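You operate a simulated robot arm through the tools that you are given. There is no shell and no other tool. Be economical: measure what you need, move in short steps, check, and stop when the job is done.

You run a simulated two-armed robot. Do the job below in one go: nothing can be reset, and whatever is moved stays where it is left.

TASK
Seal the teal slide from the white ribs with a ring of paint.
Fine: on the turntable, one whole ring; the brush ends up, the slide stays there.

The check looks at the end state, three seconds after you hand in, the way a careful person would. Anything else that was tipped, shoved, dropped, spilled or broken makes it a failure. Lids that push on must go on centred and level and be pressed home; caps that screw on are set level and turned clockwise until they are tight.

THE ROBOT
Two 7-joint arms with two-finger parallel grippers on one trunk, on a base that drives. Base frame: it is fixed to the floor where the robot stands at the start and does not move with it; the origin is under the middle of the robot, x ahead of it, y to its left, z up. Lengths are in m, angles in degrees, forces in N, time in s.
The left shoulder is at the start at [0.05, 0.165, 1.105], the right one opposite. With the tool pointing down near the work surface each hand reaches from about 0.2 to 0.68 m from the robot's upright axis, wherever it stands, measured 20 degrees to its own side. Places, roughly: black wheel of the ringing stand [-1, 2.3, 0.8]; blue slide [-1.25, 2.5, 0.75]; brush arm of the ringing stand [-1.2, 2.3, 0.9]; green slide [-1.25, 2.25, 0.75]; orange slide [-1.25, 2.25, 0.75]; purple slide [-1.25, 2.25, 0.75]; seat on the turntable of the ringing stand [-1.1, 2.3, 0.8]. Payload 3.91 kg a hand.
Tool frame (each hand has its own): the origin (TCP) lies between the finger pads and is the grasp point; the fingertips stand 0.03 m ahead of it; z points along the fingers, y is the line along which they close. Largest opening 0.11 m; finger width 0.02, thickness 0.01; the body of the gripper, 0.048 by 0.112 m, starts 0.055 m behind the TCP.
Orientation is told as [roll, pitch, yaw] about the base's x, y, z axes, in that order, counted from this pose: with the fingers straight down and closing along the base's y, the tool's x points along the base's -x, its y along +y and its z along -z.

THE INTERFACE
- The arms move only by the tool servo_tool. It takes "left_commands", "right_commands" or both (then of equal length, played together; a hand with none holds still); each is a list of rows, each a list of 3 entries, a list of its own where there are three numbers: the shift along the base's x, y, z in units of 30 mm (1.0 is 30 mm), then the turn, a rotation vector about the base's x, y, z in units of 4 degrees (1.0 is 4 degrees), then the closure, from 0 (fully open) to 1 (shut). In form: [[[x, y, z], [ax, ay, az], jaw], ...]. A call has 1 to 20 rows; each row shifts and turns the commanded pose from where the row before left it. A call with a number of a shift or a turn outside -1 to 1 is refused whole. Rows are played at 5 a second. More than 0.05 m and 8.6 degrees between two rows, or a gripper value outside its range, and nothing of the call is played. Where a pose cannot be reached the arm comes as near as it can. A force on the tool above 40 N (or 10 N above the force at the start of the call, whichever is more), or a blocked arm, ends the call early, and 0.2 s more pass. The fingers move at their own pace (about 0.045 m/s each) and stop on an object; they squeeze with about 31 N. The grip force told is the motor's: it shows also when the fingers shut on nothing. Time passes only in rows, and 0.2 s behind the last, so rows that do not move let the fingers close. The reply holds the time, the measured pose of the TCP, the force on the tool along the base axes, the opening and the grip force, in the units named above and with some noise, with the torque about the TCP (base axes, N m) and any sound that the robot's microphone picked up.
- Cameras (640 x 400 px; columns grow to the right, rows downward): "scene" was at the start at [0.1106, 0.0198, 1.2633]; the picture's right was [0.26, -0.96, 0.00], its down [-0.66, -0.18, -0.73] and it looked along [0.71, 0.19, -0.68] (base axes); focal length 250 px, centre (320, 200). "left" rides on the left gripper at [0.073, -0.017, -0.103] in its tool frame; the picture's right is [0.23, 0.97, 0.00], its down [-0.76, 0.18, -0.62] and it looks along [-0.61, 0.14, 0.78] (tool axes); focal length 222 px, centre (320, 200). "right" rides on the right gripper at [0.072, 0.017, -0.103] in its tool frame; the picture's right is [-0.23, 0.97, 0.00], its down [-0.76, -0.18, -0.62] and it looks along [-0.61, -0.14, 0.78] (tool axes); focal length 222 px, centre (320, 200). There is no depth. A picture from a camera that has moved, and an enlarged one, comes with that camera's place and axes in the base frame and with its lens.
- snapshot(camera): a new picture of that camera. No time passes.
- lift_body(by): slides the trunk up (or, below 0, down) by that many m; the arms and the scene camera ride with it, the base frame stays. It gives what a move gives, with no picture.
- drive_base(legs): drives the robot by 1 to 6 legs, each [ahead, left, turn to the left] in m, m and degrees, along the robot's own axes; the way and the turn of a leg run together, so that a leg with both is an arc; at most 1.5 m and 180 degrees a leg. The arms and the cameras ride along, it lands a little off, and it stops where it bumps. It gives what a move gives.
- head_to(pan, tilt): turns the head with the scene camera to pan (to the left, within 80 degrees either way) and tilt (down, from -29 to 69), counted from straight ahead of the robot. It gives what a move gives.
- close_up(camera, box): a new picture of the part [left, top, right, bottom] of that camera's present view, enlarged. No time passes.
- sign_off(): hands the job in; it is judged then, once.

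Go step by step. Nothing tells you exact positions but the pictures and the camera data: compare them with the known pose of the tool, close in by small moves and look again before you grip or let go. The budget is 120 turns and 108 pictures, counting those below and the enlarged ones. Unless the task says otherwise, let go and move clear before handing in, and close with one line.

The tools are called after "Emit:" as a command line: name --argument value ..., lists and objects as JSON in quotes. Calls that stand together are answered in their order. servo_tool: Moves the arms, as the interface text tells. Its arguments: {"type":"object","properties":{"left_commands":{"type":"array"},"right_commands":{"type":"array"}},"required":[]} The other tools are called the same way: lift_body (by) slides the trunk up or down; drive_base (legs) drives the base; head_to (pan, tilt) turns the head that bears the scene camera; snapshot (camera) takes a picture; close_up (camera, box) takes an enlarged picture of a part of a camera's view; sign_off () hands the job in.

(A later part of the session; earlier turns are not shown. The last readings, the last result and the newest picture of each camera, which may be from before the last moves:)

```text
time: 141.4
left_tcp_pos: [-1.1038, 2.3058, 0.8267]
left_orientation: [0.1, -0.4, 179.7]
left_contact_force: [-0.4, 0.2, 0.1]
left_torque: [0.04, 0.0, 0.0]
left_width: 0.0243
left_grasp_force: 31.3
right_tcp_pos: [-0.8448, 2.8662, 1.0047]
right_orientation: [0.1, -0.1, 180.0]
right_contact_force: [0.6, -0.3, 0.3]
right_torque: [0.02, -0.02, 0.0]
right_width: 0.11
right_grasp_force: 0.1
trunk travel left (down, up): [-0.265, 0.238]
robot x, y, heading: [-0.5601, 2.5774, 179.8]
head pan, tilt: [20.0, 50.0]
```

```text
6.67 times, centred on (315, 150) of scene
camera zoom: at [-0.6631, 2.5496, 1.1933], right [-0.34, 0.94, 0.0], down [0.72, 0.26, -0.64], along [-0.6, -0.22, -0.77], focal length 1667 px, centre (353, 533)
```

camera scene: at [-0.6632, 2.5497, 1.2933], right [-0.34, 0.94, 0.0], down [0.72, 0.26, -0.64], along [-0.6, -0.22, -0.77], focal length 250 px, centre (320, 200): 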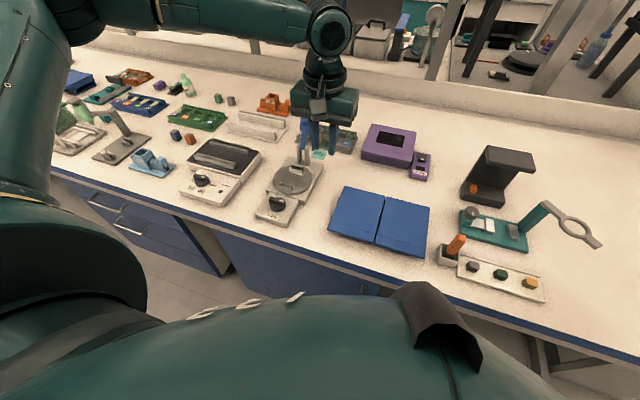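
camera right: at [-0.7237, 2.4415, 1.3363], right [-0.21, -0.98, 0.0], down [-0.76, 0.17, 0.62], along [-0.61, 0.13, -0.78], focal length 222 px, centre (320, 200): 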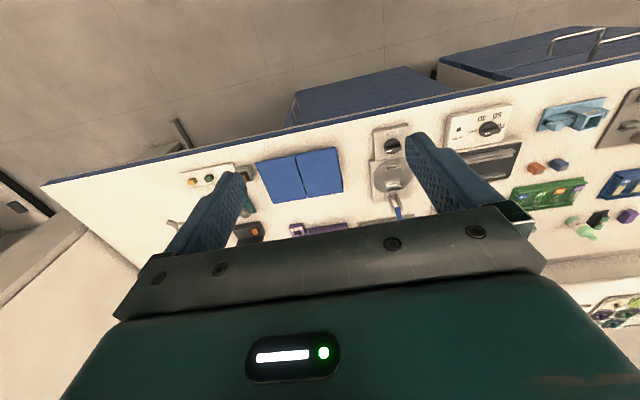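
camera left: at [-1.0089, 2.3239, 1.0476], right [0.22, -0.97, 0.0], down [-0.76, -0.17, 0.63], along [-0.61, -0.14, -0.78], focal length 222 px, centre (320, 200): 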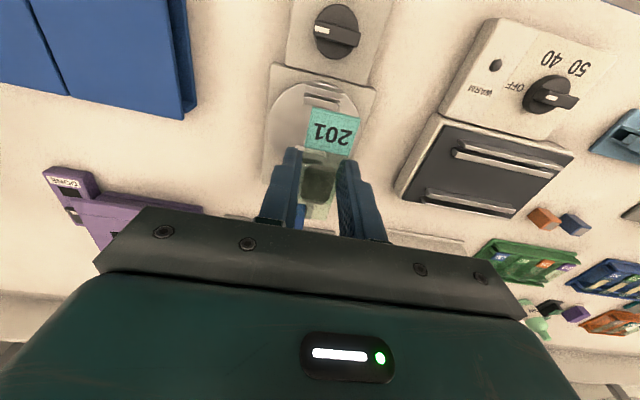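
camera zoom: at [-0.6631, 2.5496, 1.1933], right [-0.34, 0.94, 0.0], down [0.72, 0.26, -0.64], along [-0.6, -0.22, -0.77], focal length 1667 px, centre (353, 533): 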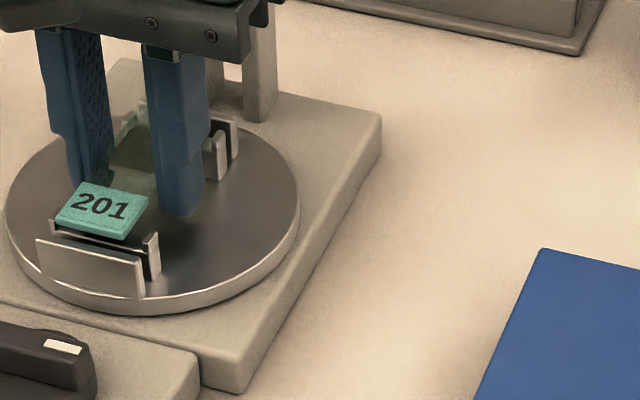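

Alignment still good between the tabs and the end walls. I'll descend in 2 mm steps.

Emit:
servo_tool --left_commands '[[[-0.02, 0.03, -0.07], [0, 0, 0], 0.9], [[0, 0, -0.07], [0, 0, 0], 0.9], [[0, 0, -0.07], [0, 0, 0], 0.9], [[0, 0, -0.07], [0, 0, 0], 0.9], [[0, 0, 0], [0, 0, 0], 0.9]]'

Emit:
close_up --camera "scene" --box '[280, 120, 350, 180]'

```text
time: 142.6
left_tcp_pos: [-1.1045, 2.3093, 0.8203]
left_orientation: [0.1, -0.6, 179.8]
left_contact_force: [3.7, -2.0, 21.4]
left_torque: [0.15, -0.47, 0.04]
left_width: 0.0246
left_grasp_force: 31.4
right_tcp_pos: [-0.8427, 2.8678, 1.0048]
right_orientation: [0.2, -0.1, 180.0]
right_contact_force: [0.6, 0.4, 0.0]
right_torque: [0.01, 0.02, -0.02]
right_width: 0.11
right_grasp_force: 0.0
trunk travel left (down, up): [-0.265, 0.238]
robot x, y, heading: [-0.5604, 2.5779, 179.9]
head pan, tilt: [20.0, 50.0]
```

```text
6.67 times, centred on (315, 150) of scene
camera zoom: at [-0.6611, 2.5502, 1.1938], right [-0.34, 0.94, 0.0], down [0.72, 0.26, -0.64], along [-0.61, -0.22, -0.76], focal length 1667 px, centre (353, 533)
```

zoom: 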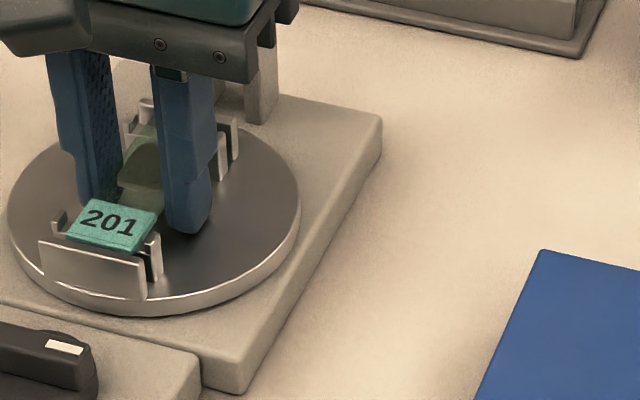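

Contact: about 21 N upward. I'll ease off slightly and inspect from the hand camera to tell whether the slide is down on both ledges.

Emit:
servo_tool --left_commands '[[[0, 0, 0.06], [0, 0, 0], 0.9], [[0, 0, 0], [0, 0, 0], 0.9]]'

Emit:
close_up --camera "left" --box '[240, 60, 400, 220]'

Emit:
close_up --camera "scene" --box '[280, 130, 320, 170]'

```text
time: 143.2
left_tcp_pos: [-1.1046, 2.3088, 0.8208]
left_orientation: [0.1, -0.4, 179.8]
left_contact_force: [0.3, -1.4, 15.9]
left_torque: [0.18, -0.24, 0.0]
left_width: 0.0244
left_grasp_force: 31.2
right_tcp_pos: [-0.8435, 2.867, 1.0022]
right_orientation: [0.1, -0.1, 180.0]
right_contact_force: [-0.5, -0.5, 1.7]
right_torque: [-0.01, -0.03, -0.02]
right_width: 0.1101
right_grasp_force: 0.1
trunk travel left (down, up): [-0.265, 0.238]
robot x, y, heading: [-0.5643, 2.5758, 179.6]
head pan, tilt: [20.0, 50.0]
```

```text
2.50 times, centred on (320, 140) of left
camera zoom: at [-1.0321, 2.3249, 0.9226], right [0.22, -0.97, 0.0], down [-0.76, -0.17, 0.63], along [-0.61, -0.14, -0.78], focal length 555 px, centre (320, 350)
```

zoom: 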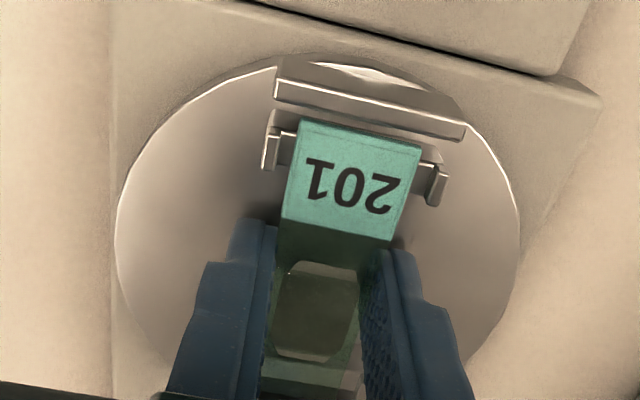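

```text
10.00 times, centred on (300, 150) of scene
camera zoom: at [-0.6619, 2.5502, 1.1935], right [-0.34, 0.94, 0.0], down [0.72, 0.26, -0.64], along [-0.61, -0.22, -0.77], focal length 2500 px, centre (520, 700)
```

zoom: 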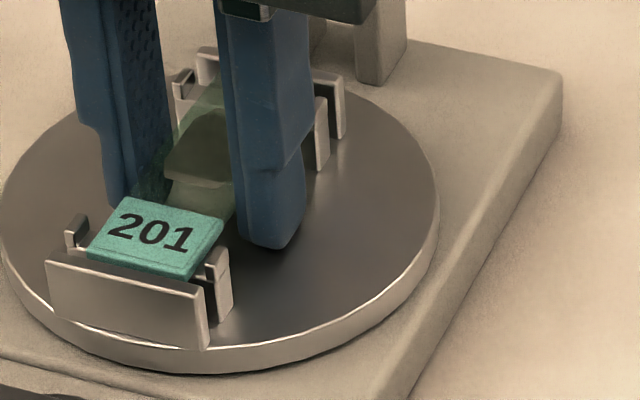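

The slide is between both pairs of tabs. I'll ease off until the force is near zero and then open the fingers gently.

Emit:
servo_tool --left_commands '[[[0, 0, 0.04], [0, 0, 0], 0.9], [[0, 0, 0], [0, 0, 0], 0.9]]'

```text
time: 143.8
left_tcp_pos: [-1.1059, 2.3091, 0.8199]
left_orientation: [0.0, -0.3, 179.8]
left_contact_force: [-2.6, 0.9, 9.7]
left_torque: [0.17, -0.02, 0.02]
left_width: 0.0243
left_grasp_force: 31.0
right_tcp_pos: [-0.8433, 2.8672, 1.0034]
right_orientation: [-0.1, 0.0, 180.0]
right_contact_force: [-0.5, 1.5, 0.3]
right_torque: [0.01, 0.01, -0.01]
right_width: 0.11
right_grasp_force: 0.0
trunk travel left (down, up): [-0.265, 0.238]
robot x, y, heading: [-0.5619, 2.5782, 180.1]
head pan, tilt: [20.0, 50.0]
```

Emit:
servo_tool --left_commands '[[[0, 0, 0], [0, 0, 0], 0.76], [[0, 0, 0], [0, 0, 0], 0.74], [[0, 0, 0], [0, 0, 0], 0.7], [[0, 0, 0], [0, 0, 0], 0.64], [[0, 0, 0], [0, 0, 0], 0.58], [[0, 0, 0], [0, 0, 0], 0.58]]'

Emit:
close_up --camera "left" --box '[240, 60, 400, 220]'

Emit:
close_up --camera "scene" --box '[280, 130, 320, 170]'

```text
time: 145.2
left_tcp_pos: [-1.1048, 2.3073, 0.8202]
left_orientation: [0.1, -0.2, 179.8]
left_contact_force: [-1.8, -3.9, 5.8]
left_torque: [-0.01, 0.05, 0.03]
left_width: 0.0441
left_grasp_force: 0.1
right_tcp_pos: [-0.8448, 2.8662, 1.0024]
right_orientation: [0.1, 0.1, 180.0]
right_contact_force: [0.0, -0.3, 0.0]
right_torque: [-0.01, 0.0, 0.02]
right_width: 0.1099
right_grasp_force: 0.1
trunk travel left (down, up): [-0.265, 0.238]
robot x, y, heading: [-0.5602, 2.575, 180.1]
head pan, tilt: [20.0, 50.0]
```

```text
2.50 times, centred on (320, 140) of left
camera zoom: at [-1.0325, 2.3242, 0.9228], right [0.22, -0.97, 0.0], down [-0.76, -0.17, 0.63], along [-0.61, -0.14, -0.78], focal length 555 px, centre (320, 350)
```

zoom: 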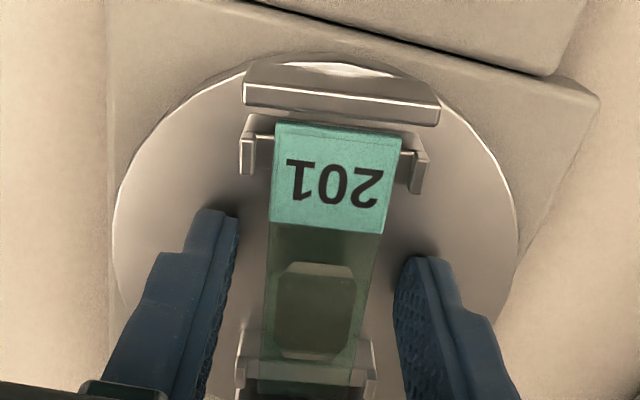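

```text
10.00 times, centred on (300, 150) of scene
camera zoom: at [-0.6628, 2.5495, 1.1934], right [-0.34, 0.94, 0.0], down [0.72, 0.26, -0.64], along [-0.6, -0.22, -0.77], focal length 2500 px, centre (520, 700)
```

zoom: 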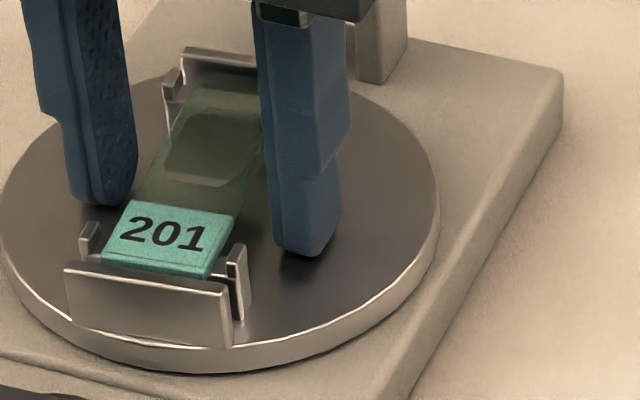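

The slide is seated in both cradles, between tabs and end walls. I'll open a little more and lift the hand straight up.

Emit:
servo_tool --left_commands '[[[0, 0, 0.2], [0, 0, 0], 0.54], [[0, 0, 0.5], [0, 0, 0], 0.54], [[0, 0, 1], [0, 0, 0], 0.54], [[0, 0, 1], [0, 0, 0], 0.54], [[0, 0, 1], [0, 0, 0], 0.54], [[0, 0, 1], [0, 0, 0], 0.54]]'

Emit:
snapshot --camera "left"

Emit:
close_up --camera "scene" --box '[250, 100, 350, 200]'

```text
time: 146.6
left_tcp_pos: [-1.104, 2.3065, 0.9624]
left_orientation: [0.2, -0.3, 179.8]
left_contact_force: [-0.1, 0.3, -0.1]
left_torque: [-0.01, -0.02, 0.02]
left_width: 0.0506
left_grasp_force: 0.0
right_tcp_pos: [-0.844, 2.8679, 1.0025]
right_orientation: [0.0, 0.0, 180.1]
right_contact_force: [0.1, -0.2, -0.5]
right_torque: [0.01, -0.03, 0.0]
right_width: 0.11
right_grasp_force: 0.0
trunk travel left (down, up): [-0.265, 0.238]
robot x, y, heading: [-0.5634, 2.5763, 179.9]
head pan, tilt: [20.0, 50.0]
```

```text
39 pictures are left
camera left: at [-1.0322, 2.3228, 1.0655], right [0.22, -0.97, 0.0], down [-0.76, -0.17, 0.63], along [-0.61, -0.14, -0.78], focal length 222 px, centre (320, 200)
```

left: 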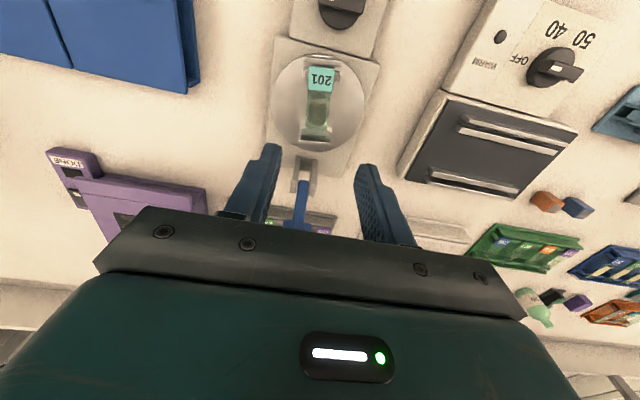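

```text
4.00 times, centred on (300, 150) of scene
camera zoom: at [-0.6629, 2.5497, 1.1933], right [-0.34, 0.94, 0.0], down [0.72, 0.26, -0.64], along [-0.6, -0.22, -0.77], focal length 1000 px, centre (400, 400)
```

zoom: 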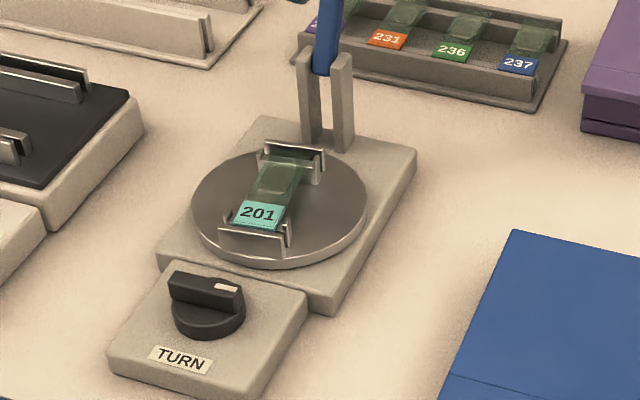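

The slide is well seated. Next is the brush lever, which leans back at about [-1.23, 2.31, 0.91]; I'll drive slightly closer, tilt the left hand forward and inspect the lever.

Emit:
drive_base --legs '[[0.04, 0, 0]]'

Emit:
servo_tool --left_commands '[[[0, 0, 0.4], [0, 1, 0], 0.45], [[0, 0, 0.4], [0, 1, 0], 0.45], [[0, 0, 0.4], [0, 1, 0], 0.45], [[0, 0, 0], [0, 1, 0], 0.45], [[0, 0, 0], [0, 1, 0], 0.45], [[0, 0, 0], [0, 1, 0], 0.45], [[0, 0, 0], [0, 1, 0], 0.45], [[0, 0, 0], [0, 0, 0], 0.45]]'

Emit:
snapshot --camera "left"

Emit:
close_up --camera "scene" --box '[230, 50, 390, 210]'

```text
time: 147.4
left_tcp_pos: [-1.146, 2.3079, 0.9621]
left_orientation: [0.2, -0.2, 179.8]
left_contact_force: [-0.3, 0.3, -0.1]
left_torque: [0.02, 0.03, 0.01]
left_width: 0.0503
left_grasp_force: 0.1
right_tcp_pos: [-0.8839, 2.8672, 1.0022]
right_orientation: [0.0, 0.0, 179.9]
right_contact_force: [-0.8, 1.2, -0.6]
right_torque: [-0.01, -0.02, 0.01]
right_width: 0.11
right_grasp_force: 0.0
trunk travel left (down, up): [-0.265, 0.238]
robot x, y, heading: [-0.5989, 2.5771, 179.9]
head pan, tilt: [20.0, 50.0]
```

```text
time: 149.2
left_tcp_pos: [-1.1449, 2.3083, 0.998]
left_orientation: [0.2, -28.3, 179.8]
left_contact_force: [-0.5, 0.1, -0.5]
left_torque: [-0.02, 0.02, -0.01]
left_width: 0.0603
left_grasp_force: 0.0
right_tcp_pos: [-0.8841, 2.8677, 1.0031]
right_orientation: [0.0, 0.0, 179.9]
right_contact_force: [0.2, -0.2, 0.2]
right_torque: [0.01, 0.0, 0.01]
right_width: 0.11
right_grasp_force: 0.0
trunk travel left (down, up): [-0.265, 0.238]
robot x, y, heading: [-0.6053, 2.582, 179.9]
head pan, tilt: [20.0, 50.0]
```

```text
37 pictures are left
camera left: at [-1.0322, 2.3234, 1.0537], right [0.2, -0.97, -0.1], down [-0.38, -0.17, 0.91], along [-0.91, -0.14, -0.4], focal length 222 px, centre (320, 200)
```

left: 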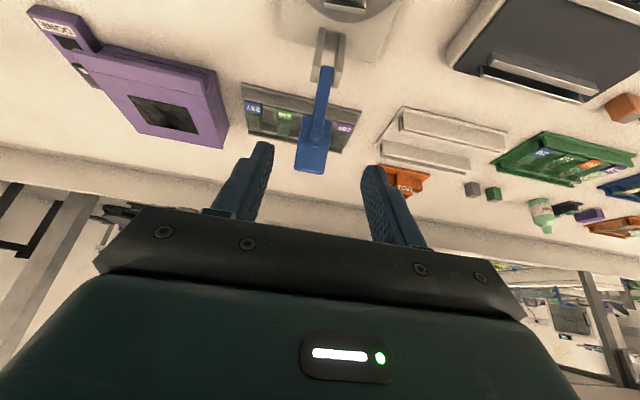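

```text
2.50 times, centred on (310, 130) of scene
camera zoom: at [-0.7027, 2.5498, 1.1933], right [-0.34, 0.94, 0.0], down [0.72, 0.26, -0.64], along [-0.6, -0.22, -0.77], focal length 625 px, centre (345, 375)
```

zoom: 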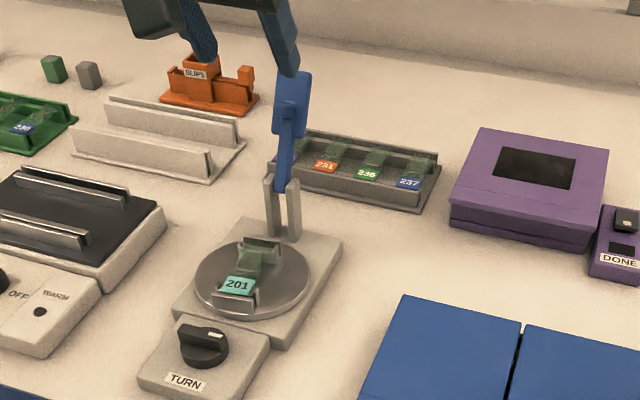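

The lever paddle is centred at about [-1.222, 2.307, 0.912]. I'll move the open jaws around its sides.

Emit:
servo_tool --left_commands '[[[-0.64, -0.02, -0.7], [0, 0, 0], 0.45], [[-0.64, 0, -0.7], [0, 0, 0], 0.45], [[-0.64, 0, -0.7], [0, 0, 0], 0.45], [[-0.64, 0, -0.7], [0, 0, 0], 0.45], [[0, 0, 0], [0, 0, 0], 0.45]]'

Emit:
close_up --camera "left" --box '[200, 40, 440, 240]'

Emit:
close_up --camera "scene" --box '[270, 50, 370, 150]'

```text
time: 150.4
left_tcp_pos: [-1.2206, 2.3071, 0.9138]
left_orientation: [0.2, -28.2, 179.7]
left_contact_force: [-0.1, 0.8, 0.9]
left_torque: [0.01, -0.01, 0.02]
left_width: 0.0605
left_grasp_force: 0.1
right_tcp_pos: [-0.8846, 2.8673, 1.0037]
right_orientation: [0.0, 0.0, 179.9]
right_contact_force: [-0.3, -0.6, 0.3]
right_torque: [0.03, 0.02, -0.02]
right_width: 0.1102
right_grasp_force: 0.0
trunk travel left (down, up): [-0.265, 0.238]
robot x, y, heading: [-0.6042, 2.5769, 179.9]
head pan, tilt: [20.0, 50.0]
```

```text
2.00 times, centred on (320, 140) of left
camera zoom: at [-1.1084, 2.3236, 0.97], right [0.2, -0.97, -0.1], down [-0.38, -0.17, 0.91], along [-0.91, -0.14, -0.4], focal length 444 px, centre (320, 320)
```

zoom: 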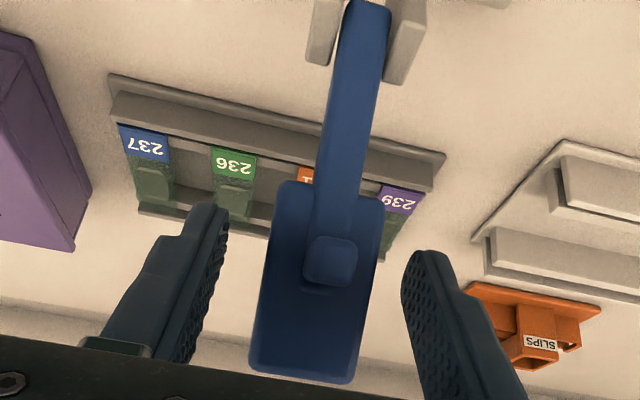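

```text
4.00 times, centred on (320, 100) of scene
camera zoom: at [-0.7027, 2.5498, 1.1933], right [-0.34, 0.94, 0.0], down [0.72, 0.26, -0.64], along [-0.6, -0.22, -0.77], focal length 1000 px, centre (320, 600)
```

zoom: 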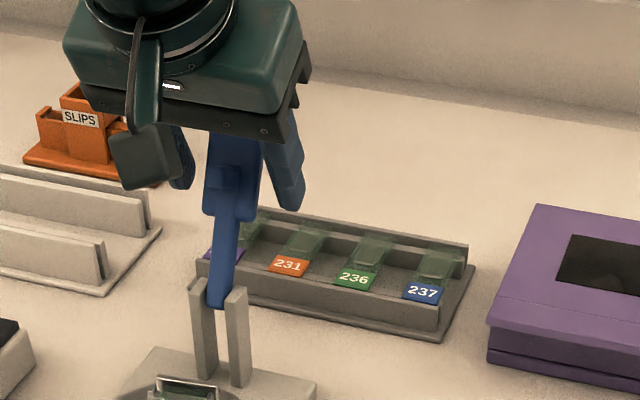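

The paddle is centred between the fingers. I'll back off so it's held near the fingertips, close, and start swinging it over on its arc about the hinge at about [-1.183, 0.84].

Emit:
servo_tool --left_commands '[[[0, 0, 0.73], [0, 0, 0], 0.45], [[0, 0, 0], [0, 0, 0], 0.6], [[0, 0, 0], [0, 0, 0], 0.7], [[0, 0, 0], [0, 0, 0], 0.8], [[0, 0, 0], [0, 0, 0], 0.8], [[0, 0, 0], [0, 0, 0], 0.8]]'

Emit:
servo_tool --left_commands '[[[0.59, 0, 0.28], [0, -0.7, 0], 0.8], [[0.635, 0, 0.137], [0, -0.7, 0], 0.8], [[0.645, 0, -0.005], [0, -0.7, 0], 0.8], [[0.63, 0, -0.153], [0, -0.7, 0], 0.8]]'

Emit:
close_up --camera "scene" --box '[250, 50, 370, 170]'

```text
time: 151.8
left_tcp_pos: [-1.22, 2.3082, 0.9371]
left_orientation: [0.2, -28.3, 179.7]
left_contact_force: [-0.2, 1.5, -0.5]
left_torque: [0.25, 0.04, 0.05]
left_width: 0.0333
left_grasp_force: 44.9
right_tcp_pos: [-0.8838, 2.8672, 1.0034]
right_orientation: [0.0, 0.0, 179.9]
right_contact_force: [0.7, 0.6, 0.7]
right_torque: [-0.02, 0.01, 0.02]
right_width: 0.1099
right_grasp_force: 0.0
trunk travel left (down, up): [-0.265, 0.238]
robot x, y, heading: [-0.608, 2.578, 179.8]
head pan, tilt: [20.0, 50.0]
```

```text
time: 152.8
left_tcp_pos: [-1.1435, 2.3068, 0.943]
left_orientation: [0.2, -16.5, 179.8]
left_contact_force: [-0.5, 0.4, 0.0]
left_torque: [-0.01, 0.02, 0.02]
left_width: 0.007
left_grasp_force: 0.0
right_tcp_pos: [-0.884, 2.8659, 1.0033]
right_orientation: [0.0, 0.0, 180.0]
right_contact_force: [-0.3, -0.9, -0.2]
right_torque: [-0.02, 0.01, 0.02]
right_width: 0.1101
right_grasp_force: 0.1
trunk travel left (down, up): [-0.265, 0.238]
robot x, y, heading: [-0.6029, 2.5764, 179.9]
head pan, tilt: [20.0, 50.0]
```

```text
3.33 times, centred on (310, 110) of scene
camera zoom: at [-0.7021, 2.5492, 1.1933], right [-0.34, 0.94, 0.0], down [0.72, 0.26, -0.64], along [-0.6, -0.22, -0.77], focal length 833 px, centre (353, 500)
```

zoom: 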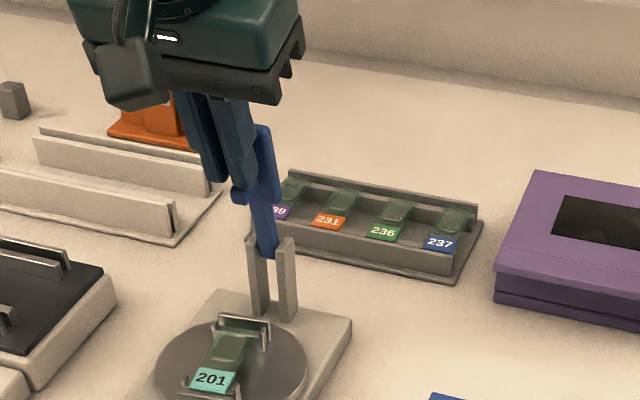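

The grip slipped off the paddle; the lever is still back. I'll reopen, seat the paddle deeper between the pads, and check for movement with a small first step.

Emit:
servo_tool --left_commands '[[[0, 0, 0.5], [0, 0.7, 0], 0.5], [[0, 0, 0], [0, 0.7, 0], 0.5], [[0, 0, 0], [0, 0.7, 0], 0.5], [[-0.4, 0, 0], [0, 0.8, 0], 0.5], [[-0.55, 0, -0.35], [0, 0, 0], 0.5], [[-0.55, 0, -0.35], [0, 0, 0], 0.5], [[-0.55, 0, -0.35], [0, 0, 0], 0.5], [[-0.55, 0, -0.47], [0, 0, 0], 0.5], [[0, 0, 0], [0, 0, 0], 0.6], [[0, 0, 0], [0, 0, 0], 0.7], [[0, 0, 0], [0, 0, 0], 0.9], [[0, 0, 0], [0, 0, 0], 0.9], [[0, 0, 0], [0, 0, 0], 0.9]]'

Emit:
servo_tool --left_commands '[[[0.3, 0, 0.15], [0, -0.35, 0], 0.9], [[0.3, 0, 0.14], [0, -0.35, 0], 0.9]]'

Emit:
close_up --camera "scene" --box '[250, 50, 370, 170]'

```text
time: 155.7
left_tcp_pos: [-1.2253, 2.3063, 0.9128]
left_orientation: [0.2, -28.7, 179.7]
left_contact_force: [-0.4, 0.6, -0.1]
left_torque: [-0.01, 0.0, 0.01]
left_width: 0.0107
left_grasp_force: 0.1
right_tcp_pos: [-0.8846, 2.8683, 1.0041]
right_orientation: [0.0, -0.1, 179.9]
right_contact_force: [0.4, -0.8, 0.1]
right_torque: [-0.03, 0.02, 0.01]
right_width: 0.11
right_grasp_force: 0.0
trunk travel left (down, up): [-0.265, 0.238]
robot x, y, heading: [-0.6022, 2.5813, 180.0]
head pan, tilt: [20.0, 50.0]
```

```text
time: 156.2
left_tcp_pos: [-1.2073, 2.3081, 0.9223]
left_orientation: [0.2, -25.8, 179.8]
left_contact_force: [-0.1, 1.1, 0.4]
left_torque: [0.0, 0.02, 0.01]
left_width: 0.0111
left_grasp_force: 0.0
right_tcp_pos: [-0.8832, 2.8674, 1.003]
right_orientation: [0.1, 0.0, 179.9]
right_contact_force: [0.1, 0.0, 0.7]
right_torque: [0.01, 0.01, -0.01]
right_width: 0.11
right_grasp_force: 0.0
trunk travel left (down, up): [-0.265, 0.238]
robot x, y, heading: [-0.6019, 2.5758, 180.0]
head pan, tilt: [20.0, 50.0]
```

```text
3.33 times, centred on (310, 110) of scene
camera zoom: at [-0.7026, 2.5498, 1.1933], right [-0.34, 0.94, 0.0], down [0.72, 0.26, -0.64], along [-0.6, -0.22, -0.77], focal length 833 px, centre (353, 500)
```

zoom: 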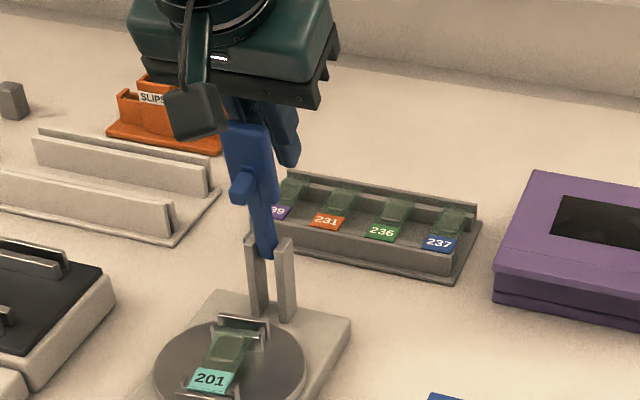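

The earlier pull did tip the lever somewhat; it holds its position, and the closed fingers are now behind the paddle. I'll use that as a hook and push it forward.

Emit:
servo_tool --left_commands '[[[0.296, 0, 0.135], [0, -1, 0], 1], [[0.296, 0, 0.135], [0, -1, 0], 1], [[0.296, 0, 0.135], [0, -1, 0], 1], [[0.296, 0, 0.135], [0, -1, 0], 1], [[0.296, 0, 0.135], [0, -1, 0], 1], [[0.296, 0, 0.135], [0, -1, 0], 1]]'

Emit:
close_up --camera "scene" --box '[250, 50, 370, 170]'

```text
time: 157.7
left_tcp_pos: [-1.1528, 2.3077, 0.9477]
left_orientation: [0.2, -1.8, 179.7]
left_contact_force: [-0.5, 0.5, -0.6]
left_torque: [-0.02, 0.01, 0.03]
left_width: 0.0
left_grasp_force: 31.3
right_tcp_pos: [-0.8831, 2.8681, 1.0037]
right_orientation: [0.0, 0.0, 179.8]
right_contact_force: [0.0, -1.2, 0.4]
right_torque: [0.02, -0.02, 0.02]
right_width: 0.1101
right_grasp_force: 0.0
trunk travel left (down, up): [-0.265, 0.238]
robot x, y, heading: [-0.6033, 2.5793, 179.9]
head pan, tilt: [20.0, 50.0]
```

```text
3.33 times, centred on (310, 110) of scene
camera zoom: at [-0.7027, 2.5498, 1.1933], right [-0.34, 0.94, 0.0], down [0.72, 0.26, -0.64], along [-0.6, -0.22, -0.77], focal length 833 px, centre (353, 500)
```

zoom: 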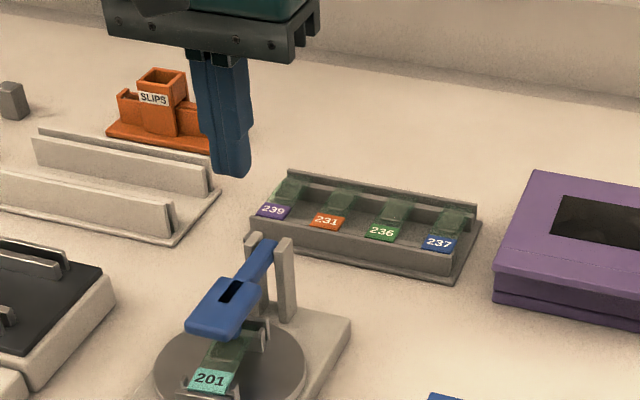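

The lever has swung over and now rests forward over the slide. I'll look closely to see whether the brush touches.

Emit:
close_up --camera "scene" --box '[270, 110, 330, 170]'

```text
6.67 times, centred on (300, 140) of scene
camera zoom: at [-0.7027, 2.5498, 1.1933], right [-0.34, 0.94, 0.0], down [0.72, 0.26, -0.64], along [-0.6, -0.22, -0.77], focal length 1667 px, centre (453, 600)
```

zoom: 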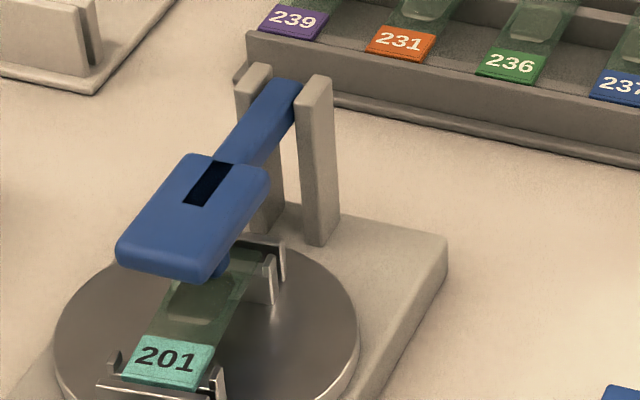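

The brush is down with its stub at the coverslip's edge, and the lever stays by itself. Next I'll bring the left hand over the TURN wheel at about [-0.997, 2.31], yawed -90° to pinch its bar.

Emit:
servo_tool --left_commands '[[[0, 0, 0.8], [0, 0, 0], 1], [[0.1, 0, 0.8], [0, 0.4, -1], 1], [[0.27, 0, 0], [0, 0, -1], 0.7], [[0.27, 0, 0], [0, 0, -1], 0.65], [[0.27, 0, 0], [0, 0, -1], 0.65], [[0.27, 0, 0], [0, 0, -1], 0.65], [[0.27, 0, 0], [0, 0, -1], 0.65], [[0.27, 0, 0], [0, 0, -1], 0.65], [[0.27, 0, 0], [0, 0, -1], 0.65], [[0.27, 0, 0], [0, 0, -1], 0.65], [[0.27, 0, 0], [0, 0, -1], 0.65], [[0.27, 0, 0], [0, 0, -1], 0.65], [[0.27, 0, 0], [0, 0, -1], 0.65], [[0.27, 0, 0], [0, 0, -1], 0.65], [[0.27, 0, 0], [0, 0, -1], 0.65], [[0.27, 0, 0], [0, 0, -1], 0.65], [[0.27, 0, 0], [0, 0, -1], 0.65], [[0.27, 0, 0], [0, 0, -1], 0.65], [[0.27, 0, 0], [0, 0, -1], 0.65], [[0.27, 0, 0], [0, 0, -1], 0.65]]'

Emit:
servo_tool --left_commands '[[[0.27, 0, -0.5], [0, 0, -1], 0.65], [[0.27, 0.05, -0.5], [0, 0, -1], 0.65], [[0, 0, -0.6], [0, 0, -1], 0.65], [[0, 0, -0.6], [0, 0, -0.4], 0.65], [[0, 0, 0], [0, 0, 0], 0.65]]'

Emit:
snapshot --camera "left"

```text
time: 161.8
left_tcp_pos: [-1.0025, 2.3082, 0.9946]
left_orientation: [0.2, -3.5, 103.8]
left_contact_force: [-0.2, -0.3, -0.2]
left_torque: [0.02, 0.01, 0.03]
left_width: 0.0387
left_grasp_force: 0.0
right_tcp_pos: [-0.8837, 2.8663, 1.0035]
right_orientation: [0.0, 0.0, 179.9]
right_contact_force: [-0.4, -0.1, 0.0]
right_torque: [-0.04, 0.02, 0.01]
right_width: 0.1103
right_grasp_force: 0.1
trunk travel left (down, up): [-0.265, 0.238]
robot x, y, heading: [-0.6023, 2.5774, 180.1]
head pan, tilt: [20.0, 50.0]
```

```text
time: 163.1
left_tcp_pos: [-0.9851, 2.3093, 0.9296]
left_orientation: [0.2, -3.4, 90.1]
left_contact_force: [-0.4, -0.3, -0.6]
left_torque: [0.01, -0.01, 0.01]
left_width: 0.0386
left_grasp_force: 0.0
right_tcp_pos: [-0.8839, 2.8665, 1.0034]
right_orientation: [0.0, 0.0, 179.9]
right_contact_force: [-0.2, -0.6, -0.6]
right_torque: [-0.01, -0.02, -0.02]
right_width: 0.1099
right_grasp_force: 0.0
trunk travel left (down, up): [-0.265, 0.238]
robot x, y, heading: [-0.6017, 2.5801, 179.9]
head pan, tilt: [20.0, 50.0]
```

```text
29 pictures are left
camera left: at [-0.9697, 2.2296, 1.0281], right [-0.97, -0.23, -0.01], down [-0.18, 0.72, 0.67], along [-0.14, 0.65, -0.74], focal length 222 px, centre (320, 200)
```

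left: 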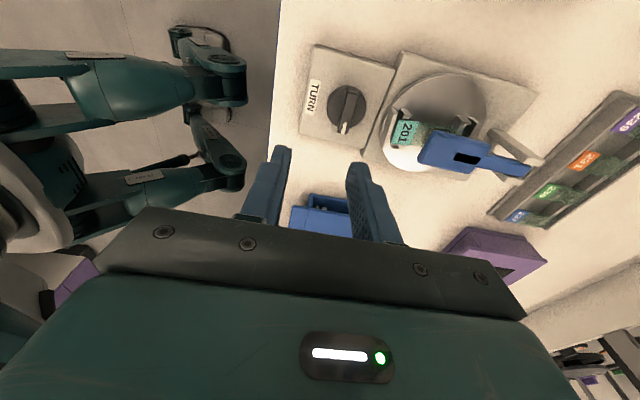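

The wheel's bar lies along y at about [-1.003, 2.302]. I'll level the hand, move over it, descend to 0.875 and look.

Emit:
servo_tool --left_commands '[[[-0.3, -0.1, -0.5], [-0.85, 0, 0], 0.65], [[-0.3, -0.1, -0.7], [0, 0, 0], 0.65], [[0, 0, -0.6], [0, 0, 0], 0.65], [[0, 0, 0], [0, 0, 0], 0.65]]'

Emit:
close_up --camera "left" --box '[200, 60, 440, 220]'

```text
time: 164.1
left_tcp_pos: [-1.0068, 2.3019, 0.8745]
left_orientation: [0.2, 0.0, 90.1]
left_contact_force: [-0.7, 0.7, -0.3]
left_torque: [0.0, 0.03, 0.02]
left_width: 0.0383
left_grasp_force: 0.0
right_tcp_pos: [-0.885, 2.8679, 1.0026]
right_orientation: [0.0, 0.0, 179.9]
right_contact_force: [0.0, -0.4, 0.2]
right_torque: [0.02, 0.01, 0.01]
right_width: 0.1101
right_grasp_force: 0.1
trunk travel left (down, up): [-0.265, 0.238]
robot x, y, heading: [-0.6007, 2.5803, 179.9]
head pan, tilt: [20.0, 50.0]
```

```text
2.50 times, centred on (320, 140) of left
camera zoom: at [-0.9897, 2.2279, 0.9776], right [-0.97, -0.23, 0.0], down [-0.18, 0.76, 0.62], along [-0.15, 0.61, -0.78], focal length 555 px, centre (320, 350)
```

zoom: 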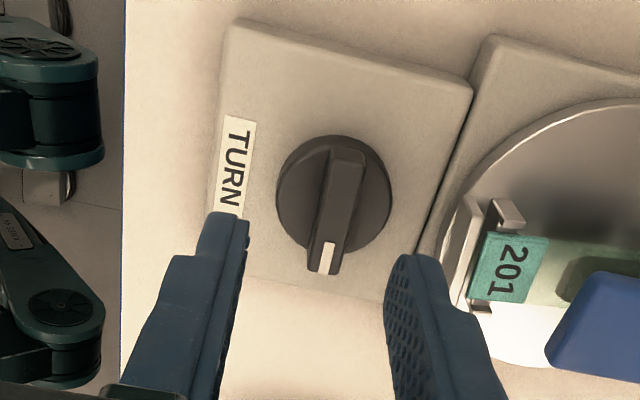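

The wheel centre is at about [-1.012, 2.299] with the bar between the jaws. I'll align and descend in small steps.

Emit:
servo_tool --left_commands '[[[-0.17, -0.08, 0], [0, 0, 0.8], 0.65], [[0, 0, -0.3], [0, 0, 0], 0.65], [[0, 0, -0.3], [0, 0, 0], 0.65], [[0, 0, -0.3], [0, 0, 0], 0.65], [[0, 0, -0.15], [0, 0, 0], 0.65], [[0, 0, -0.15], [0, 0, 0], 0.65], [[0, 0, 0], [0, 0, 0], 0.65]]'

Emit:
close_up --camera "left" --box '[200, 60, 440, 220]'

```text
time: 165.7
left_tcp_pos: [-1.011, 2.2992, 0.8386]
left_orientation: [0.2, 0.0, 93.4]
left_contact_force: [0.7, 1.2, 0.6]
left_torque: [-0.01, -0.03, 0.01]
left_width: 0.0388
left_grasp_force: 0.1
right_tcp_pos: [-0.8839, 2.867, 1.0023]
right_orientation: [0.0, 0.0, 180.0]
right_contact_force: [-0.4, 0.1, 0.1]
right_torque: [-0.01, -0.02, 0.01]
right_width: 0.1101
right_grasp_force: 0.0
trunk travel left (down, up): [-0.265, 0.238]
robot x, y, heading: [-0.6015, 2.5772, 180.0]
head pan, tilt: [20.0, 50.0]
```

```text
2.50 times, centred on (320, 140) of left
camera zoom: at [-0.9896, 2.2277, 0.9417], right [-0.96, -0.28, 0.0], down [-0.22, 0.75, 0.62], along [-0.18, 0.6, -0.78], focal length 555 px, centre (320, 350)
```

zoom: 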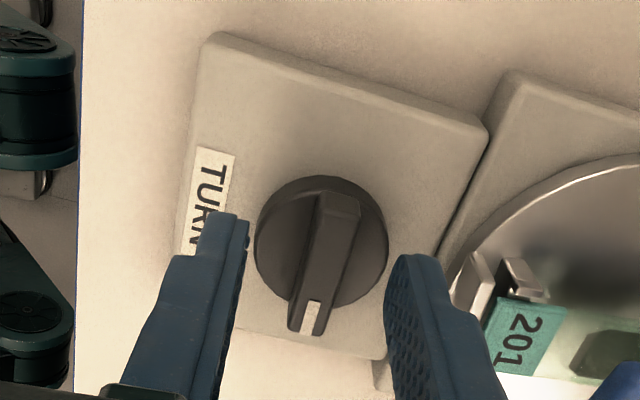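

Well aligned. I'll narrow the jaws to about 26 mm and go down until the tips meet the wheel's disc.

Emit:
servo_tool --left_commands '[[[0, 0, 0], [0, 0, 0], 0.76], [[0, 0, -0.15], [0, 0, 0], 0.76], [[0, 0, -0.15], [0, 0, 0], 0.76], [[0, 0, -0.1], [0, 0, 0], 0.76], [[0, 0, -0.1], [0, 0, 0], 0.76], [[0, 0, -0.1], [0, 0, 0], 0.76], [[0, 0, 0], [0, 0, 0], 0.76]]'

Emit:
close_up --camera "scene" --box '[240, 120, 340, 220]'

```text
time: 167.2
left_tcp_pos: [-1.0102, 2.3004, 0.8222]
left_orientation: [0.3, 0.0, 93.4]
left_contact_force: [-0.5, -2.2, 10.8]
left_torque: [0.05, -0.17, 0.0]
left_width: 0.0267
left_grasp_force: 0.6
right_tcp_pos: [-0.885, 2.8675, 1.0042]
right_orientation: [0.0, 0.0, 180.0]
right_contact_force: [-1.0, -0.3, 0.4]
right_torque: [-0.02, 0.0, -0.01]
right_width: 0.1099
right_grasp_force: 0.1
trunk travel left (down, up): [-0.265, 0.238]
robot x, y, heading: [-0.602, 2.579, 180.0]
head pan, tilt: [20.0, 50.0]
```

```text
4.00 times, centred on (290, 170) of scene
camera zoom: at [-0.702, 2.55, 1.1936], right [-0.34, 0.94, 0.0], down [0.72, 0.26, -0.64], along [-0.6, -0.22, -0.77], focal length 1000 px, centre (440, 320)
```

zoom: 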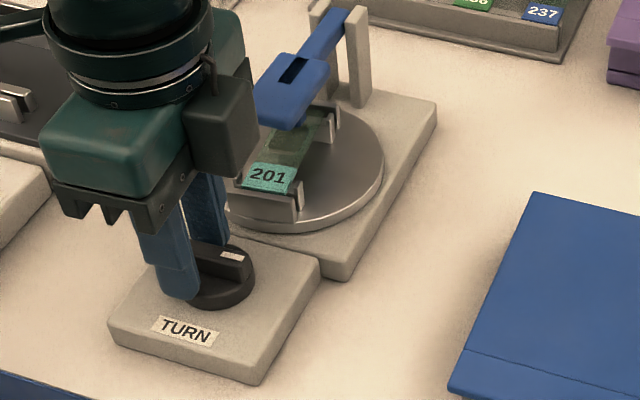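

The tips touched the wheel disc. I'll rise 2 mm, pinch the bar and turn 40° counter-clockwise as a trial.

Emit:
servo_tool --left_commands '[[[0, 0, 0.1], [0, 0, 0], 0.76], [[0, 0, 0], [0, 0, 0], 1], [[0, 0, 0], [0, 0, 0], 1], [[0, 0, 0], [0, 0, 0], 1]]'

Emit:
servo_tool --left_commands '[[[0, 0, 0], [0, 0, 1], 1], [[0, 0, 0], [0, 0, 1], 1], [[0, 0, 0], [0, 0, 1], 1], [[0, 0, 0], [0, 0, 1], 1], [[0, 0, 0], [0, 0, 1], 1], [[0, 0, 0], [0, 0, 1], 1], [[0, 0, 0], [0, 0, 1], 1], [[0, 0, 0], [0, 0, 1], 1], [[0, 0, 0], [0, 0, 1], 1], [[0, 0, 0], [0, 0, 1], 1]]'

Emit:
close_up --camera "scene" --box '[240, 120, 340, 220]'

```text
time: 168.2
left_tcp_pos: [-1.0133, 2.3002, 0.8219]
left_orientation: [0.2, -0.1, 93.3]
left_contact_force: [-14.7, -0.9, -7.3]
left_torque: [-0.27, 0.18, 0.13]
left_width: 0.012
left_grasp_force: 45.5
right_tcp_pos: [-0.8848, 2.8666, 1.0029]
right_orientation: [0.0, 0.1, 179.9]
right_contact_force: [-0.2, -0.1, -0.9]
right_torque: [-0.02, 0.04, -0.03]
right_width: 0.1101
right_grasp_force: 0.1
trunk travel left (down, up): [-0.265, 0.238]
robot x, y, heading: [-0.6043, 2.5787, 180.2]
head pan, tilt: [20.0, 50.0]
```

```text
time: 170.4
left_tcp_pos: [-1.0074, 2.3017, 0.8224]
left_orientation: [-0.2, 0.2, 133.2]
left_contact_force: [16.8, 18.9, -22.6]
left_torque: [0.86, 0.34, -0.23]
left_width: 0.0118
left_grasp_force: 44.6
right_tcp_pos: [-0.8838, 2.868, 1.0022]
right_orientation: [0.1, 0.0, 179.9]
right_contact_force: [-0.5, -0.9, 0.8]
right_torque: [0.01, 0.0, -0.06]
right_width: 0.1102
right_grasp_force: 0.1
trunk travel left (down, up): [-0.265, 0.238]
robot x, y, heading: [-0.6015, 2.5774, 179.9]
head pan, tilt: [20.0, 50.0]
```

```text
4.00 times, centred on (290, 170) of scene
camera zoom: at [-0.7025, 2.5503, 1.1933], right [-0.34, 0.94, 0.0], down [0.72, 0.26, -0.64], along [-0.6, -0.22, -0.77], focal length 1000 px, centre (440, 320)
```

zoom: 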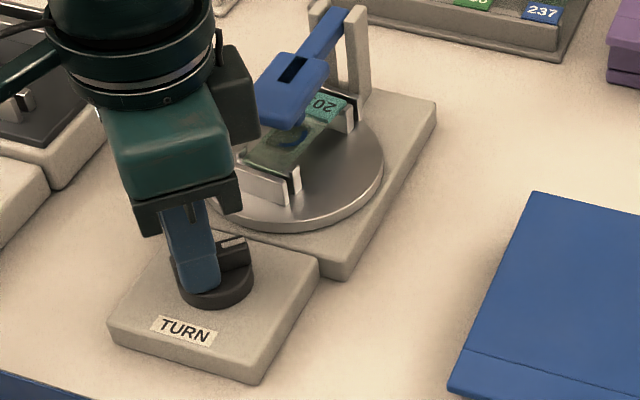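

The table is geared up: 40° of wheel turned the slide roughly half a turn, and a blue arc has appeared. I'll relax the side force slightly and continue another 36°.

Emit:
servo_tool --left_commands '[[[0.04, 0.05, -0.03], [0, 0, 1], 1], [[0, 0, 0], [0, 0, 1], 1], [[0, 0, 0], [0, 0, 1], 1], [[0, 0, 0], [0, 0, 1], 1], [[0, 0, 0], [0, 0, 1], 1], [[0, 0, 0], [0, 0, 1], 1], [[0, 0, 0], [0, 0, 1], 1], [[0, 0, 0], [0, 0, 1], 1], [[0, 0, 0], [0, 0, 1], 1]]'

Emit:
close_up --camera "scene" --box '[240, 120, 340, 220]'

```text
time: 172.4
left_tcp_pos: [-1.0033, 2.3061, 0.8227]
left_orientation: [-0.5, 0.3, 166.7]
left_contact_force: [2.7, 4.4, 1.1]
left_torque: [0.03, 0.23, -0.09]
left_width: 0.0118
left_grasp_force: 45.0
right_tcp_pos: [-0.8836, 2.8681, 1.0041]
right_orientation: [0.0, 0.0, 179.9]
right_contact_force: [-0.5, 0.2, 0.0]
right_torque: [0.0, 0.01, -0.01]
right_width: 0.1101
right_grasp_force: 0.0
trunk travel left (down, up): [-0.265, 0.238]
robot x, y, heading: [-0.6061, 2.5781, 180.0]
head pan, tilt: [20.0, 50.0]
stopped in row 9 (left hand): the force on the tool passed its limit at 44 N (the readings are from after the stop); the commanded pose is now the measured one
```

```text
4.00 times, centred on (290, 170) of scene
camera zoom: at [-0.7023, 2.5502, 1.1939], right [-0.34, 0.94, 0.0], down [0.72, 0.26, -0.64], along [-0.6, -0.22, -0.77], focal length 1000 px, centre (440, 320)
```

zoom: 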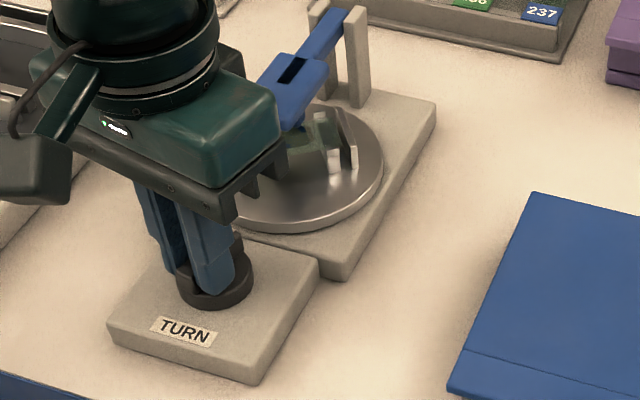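

About 320° of the table turn seems done. I'll turn the wheel another 16° to close the ring with a small overlap.

Emit:
servo_tool --left_commands '[[[0.01, 0.025, 0], [0, 0, 1], 1], [[0.01, 0.025, 0], [0, 0, 1], 1], [[0.01, 0.025, 0], [0, 0, 1], 1], [[0.01, 0.025, 0], [0, 0, 1], 1], [[0, 0, 0], [0, 0, 0], 1]]'

Emit:
close_up --camera "scene" --box '[270, 120, 340, 190]'

```text
time: 173.6
left_tcp_pos: [-1.0059, 2.3097, 0.8224]
left_orientation: [-0.4, 0.4, -177.2]
left_contact_force: [3.3, 5.7, 12.3]
left_torque: [-0.07, -1.42, -0.07]
left_width: 0.012
left_grasp_force: 45.1
right_tcp_pos: [-0.8829, 2.8677, 1.0036]
right_orientation: [0.1, 0.1, 179.8]
right_contact_force: [-0.3, 0.2, -0.5]
right_torque: [0.01, 0.01, -0.02]
right_width: 0.1099
right_grasp_force: 0.0
trunk travel left (down, up): [-0.265, 0.238]
robot x, y, heading: [-0.605, 2.5778, 179.8]
head pan, tilt: [20.0, 50.0]
```

```text
5.71 times, centred on (305, 155) of scene
camera zoom: at [-0.7019, 2.5509, 1.1935], right [-0.34, 0.94, 0.0], down [0.72, 0.26, -0.64], along [-0.61, -0.22, -0.77], focal length 1429 px, centre (406, 457)
```

zoom: 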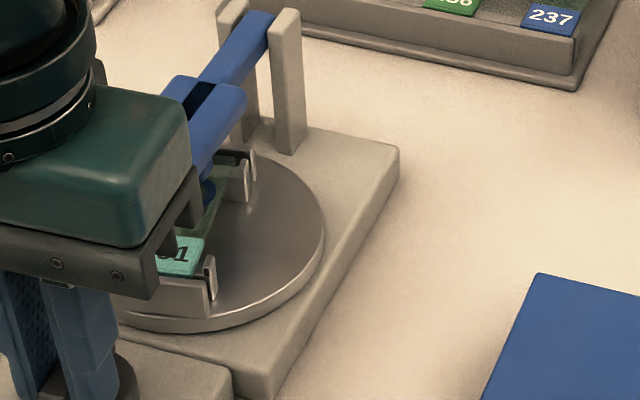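

The slide is back near its starting angle, about 365° done. I'll add 8° of wheel (about 35° of table) as overlap so the ring surely closes.

Emit:
servo_tool --left_commands '[[[-0.02, 0.01, 0], [0, 0, 1], 1], [[-0.02, 0.01, 0], [0, 0, 1], 1], [[0, 0, 0], [0, 0, 0], 1]]'

Emit:
servo_tool --left_commands '[[[0, 0, 0], [0, 0, 0], 0.88], [[0, 0, 0], [0, 0, 0], 0.8], [[0, 0, 0], [0, 0, 0], 0.76], [[0, 0, 0], [0, 0, 0], 0.76], [[0, 0, 0.3], [0, 0, 0], 0.76], [[0, 0, 0.6], [0, 0, 0], 0.76], [[0, 0, 1], [0, 0, 0], 0.76], [[0, 0, 1], [0, 0, 0], 0.76], [[0, 0, 1], [0, 0, 0], 0.76], [[0.2, 0, 1], [0, 0, 0], 0.76], [[0.5, 0, 0.8], [0, 0, 0], 0.76]]'

Emit:
close_up --camera "scene" --box '[260, 110, 340, 190]'

```text
time: 174.4
left_tcp_pos: [-1.0047, 2.3089, 0.8218]
left_orientation: [-0.5, 0.4, -169.1]
left_contact_force: [9.1, 10.2, 9.0]
left_torque: [-0.13, 0.31, -0.07]
left_width: 0.0117
left_grasp_force: 44.6
right_tcp_pos: [-0.8837, 2.8683, 1.003]
right_orientation: [0.1, -0.1, 179.9]
right_contact_force: [-0.3, 0.2, -0.3]
right_torque: [0.01, -0.02, -0.04]
right_width: 0.1098
right_grasp_force: 0.0
trunk travel left (down, up): [-0.265, 0.238]
robot x, y, heading: [-0.6047, 2.5757, 180.0]
head pan, tilt: [20.0, 50.0]
```

```text
time: 176.8
left_tcp_pos: [-0.9821, 2.3119, 0.9951]
left_orientation: [-0.4, 0.4, -169.3]
left_contact_force: [1.0, -0.3, -0.6]
left_torque: [0.05, 0.02, 0.02]
left_width: 0.0263
left_grasp_force: 0.1
right_tcp_pos: [-0.8832, 2.8675, 1.0022]
right_orientation: [0.1, 0.0, 179.9]
right_contact_force: [0.1, 0.0, 0.0]
right_torque: [0.01, -0.03, -0.04]
right_width: 0.1098
right_grasp_force: 0.0
trunk travel left (down, up): [-0.265, 0.238]
robot x, y, heading: [-0.6002, 2.5794, 180.1]
head pan, tilt: [20.0, 50.0]
```

```text
5.00 times, centred on (300, 150) of scene
camera zoom: at [-0.7024, 2.55, 1.1933], right [-0.34, 0.94, 0.0], down [0.72, 0.26, -0.64], along [-0.6, -0.22, -0.77], focal length 1250 px, centre (420, 450)
```

zoom: 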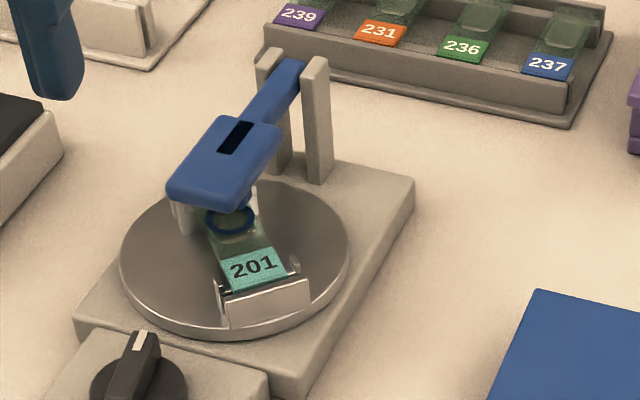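

The ring is there, seen as a closed blue circle. Now I'll raise the brush: straighten the hand, go over the paddle (end at about [-1.086, 2.307, 0.834]) and straddle it near the fingertips.

Emit:
servo_tool --left_commands '[[[-0.96, -0.03, 0], [0, 0, -0.67], 0.55], [[-0.96, -0.03, 0], [0, 0, -0.67], 0.55], [[-0.96, -0.03, 0], [0, 0, -0.67], 0.55], [[-0.96, -0.03, -0.5], [0, 0, -0.67], 0.55], [[0, 0, -0.9], [0, 0, 0], 0.55], [[0, 0, -0.9], [0, 0, 0], 0.55], [[0, 0, -0.5], [0, 0, 0], 0.55], [[0, 0, 0], [0, 0, 0], 0.55]]'

Emit:
close_up --camera "left" --box '[200, 60, 440, 220]'

Emit:
close_up --camera "scene" --box '[260, 110, 340, 190]'

```text
time: 178.6
left_tcp_pos: [-1.0991, 2.3044, 0.9081]
left_orientation: [-0.4, 0.4, -180.1]
left_contact_force: [-0.2, 0.2, -1.0]
left_torque: [-0.01, -0.03, 0.04]
left_width: 0.0497
left_grasp_force: 0.1
right_tcp_pos: [-0.8834, 2.8678, 1.0029]
right_orientation: [0.0, -0.1, 180.0]
right_contact_force: [0.1, -1.2, 0.3]
right_torque: [0.01, 0.02, 0.03]
right_width: 0.1098
right_grasp_force: 0.1
trunk travel left (down, up): [-0.265, 0.238]
robot x, y, heading: [-0.6009, 2.5804, 180.1]
head pan, tilt: [20.0, 50.0]
```

```text
2.50 times, centred on (320, 140) of left
camera zoom: at [-1.0281, 2.3207, 1.0112], right [0.23, -0.97, -0.01], down [-0.77, -0.18, 0.62], along [-0.6, -0.14, -0.79], focal length 555 px, centre (320, 350)
```

zoom: 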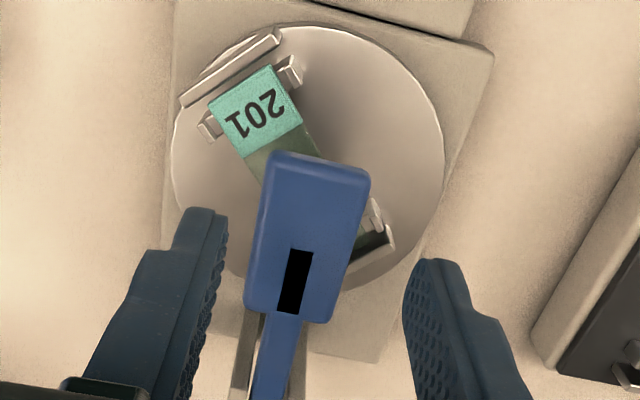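

```text
5.00 times, centred on (300, 150) of scene
camera zoom: at [-0.7026, 2.55, 1.1933], right [-0.34, 0.94, 0.0], down [0.72, 0.26, -0.64], along [-0.6, -0.22, -0.77], focal length 1250 px, centre (420, 450)
```

zoom: 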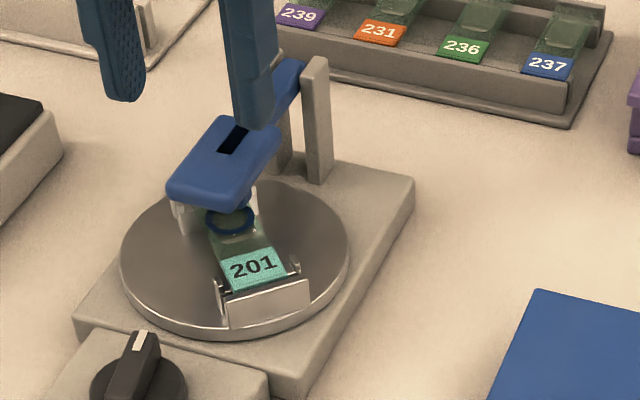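

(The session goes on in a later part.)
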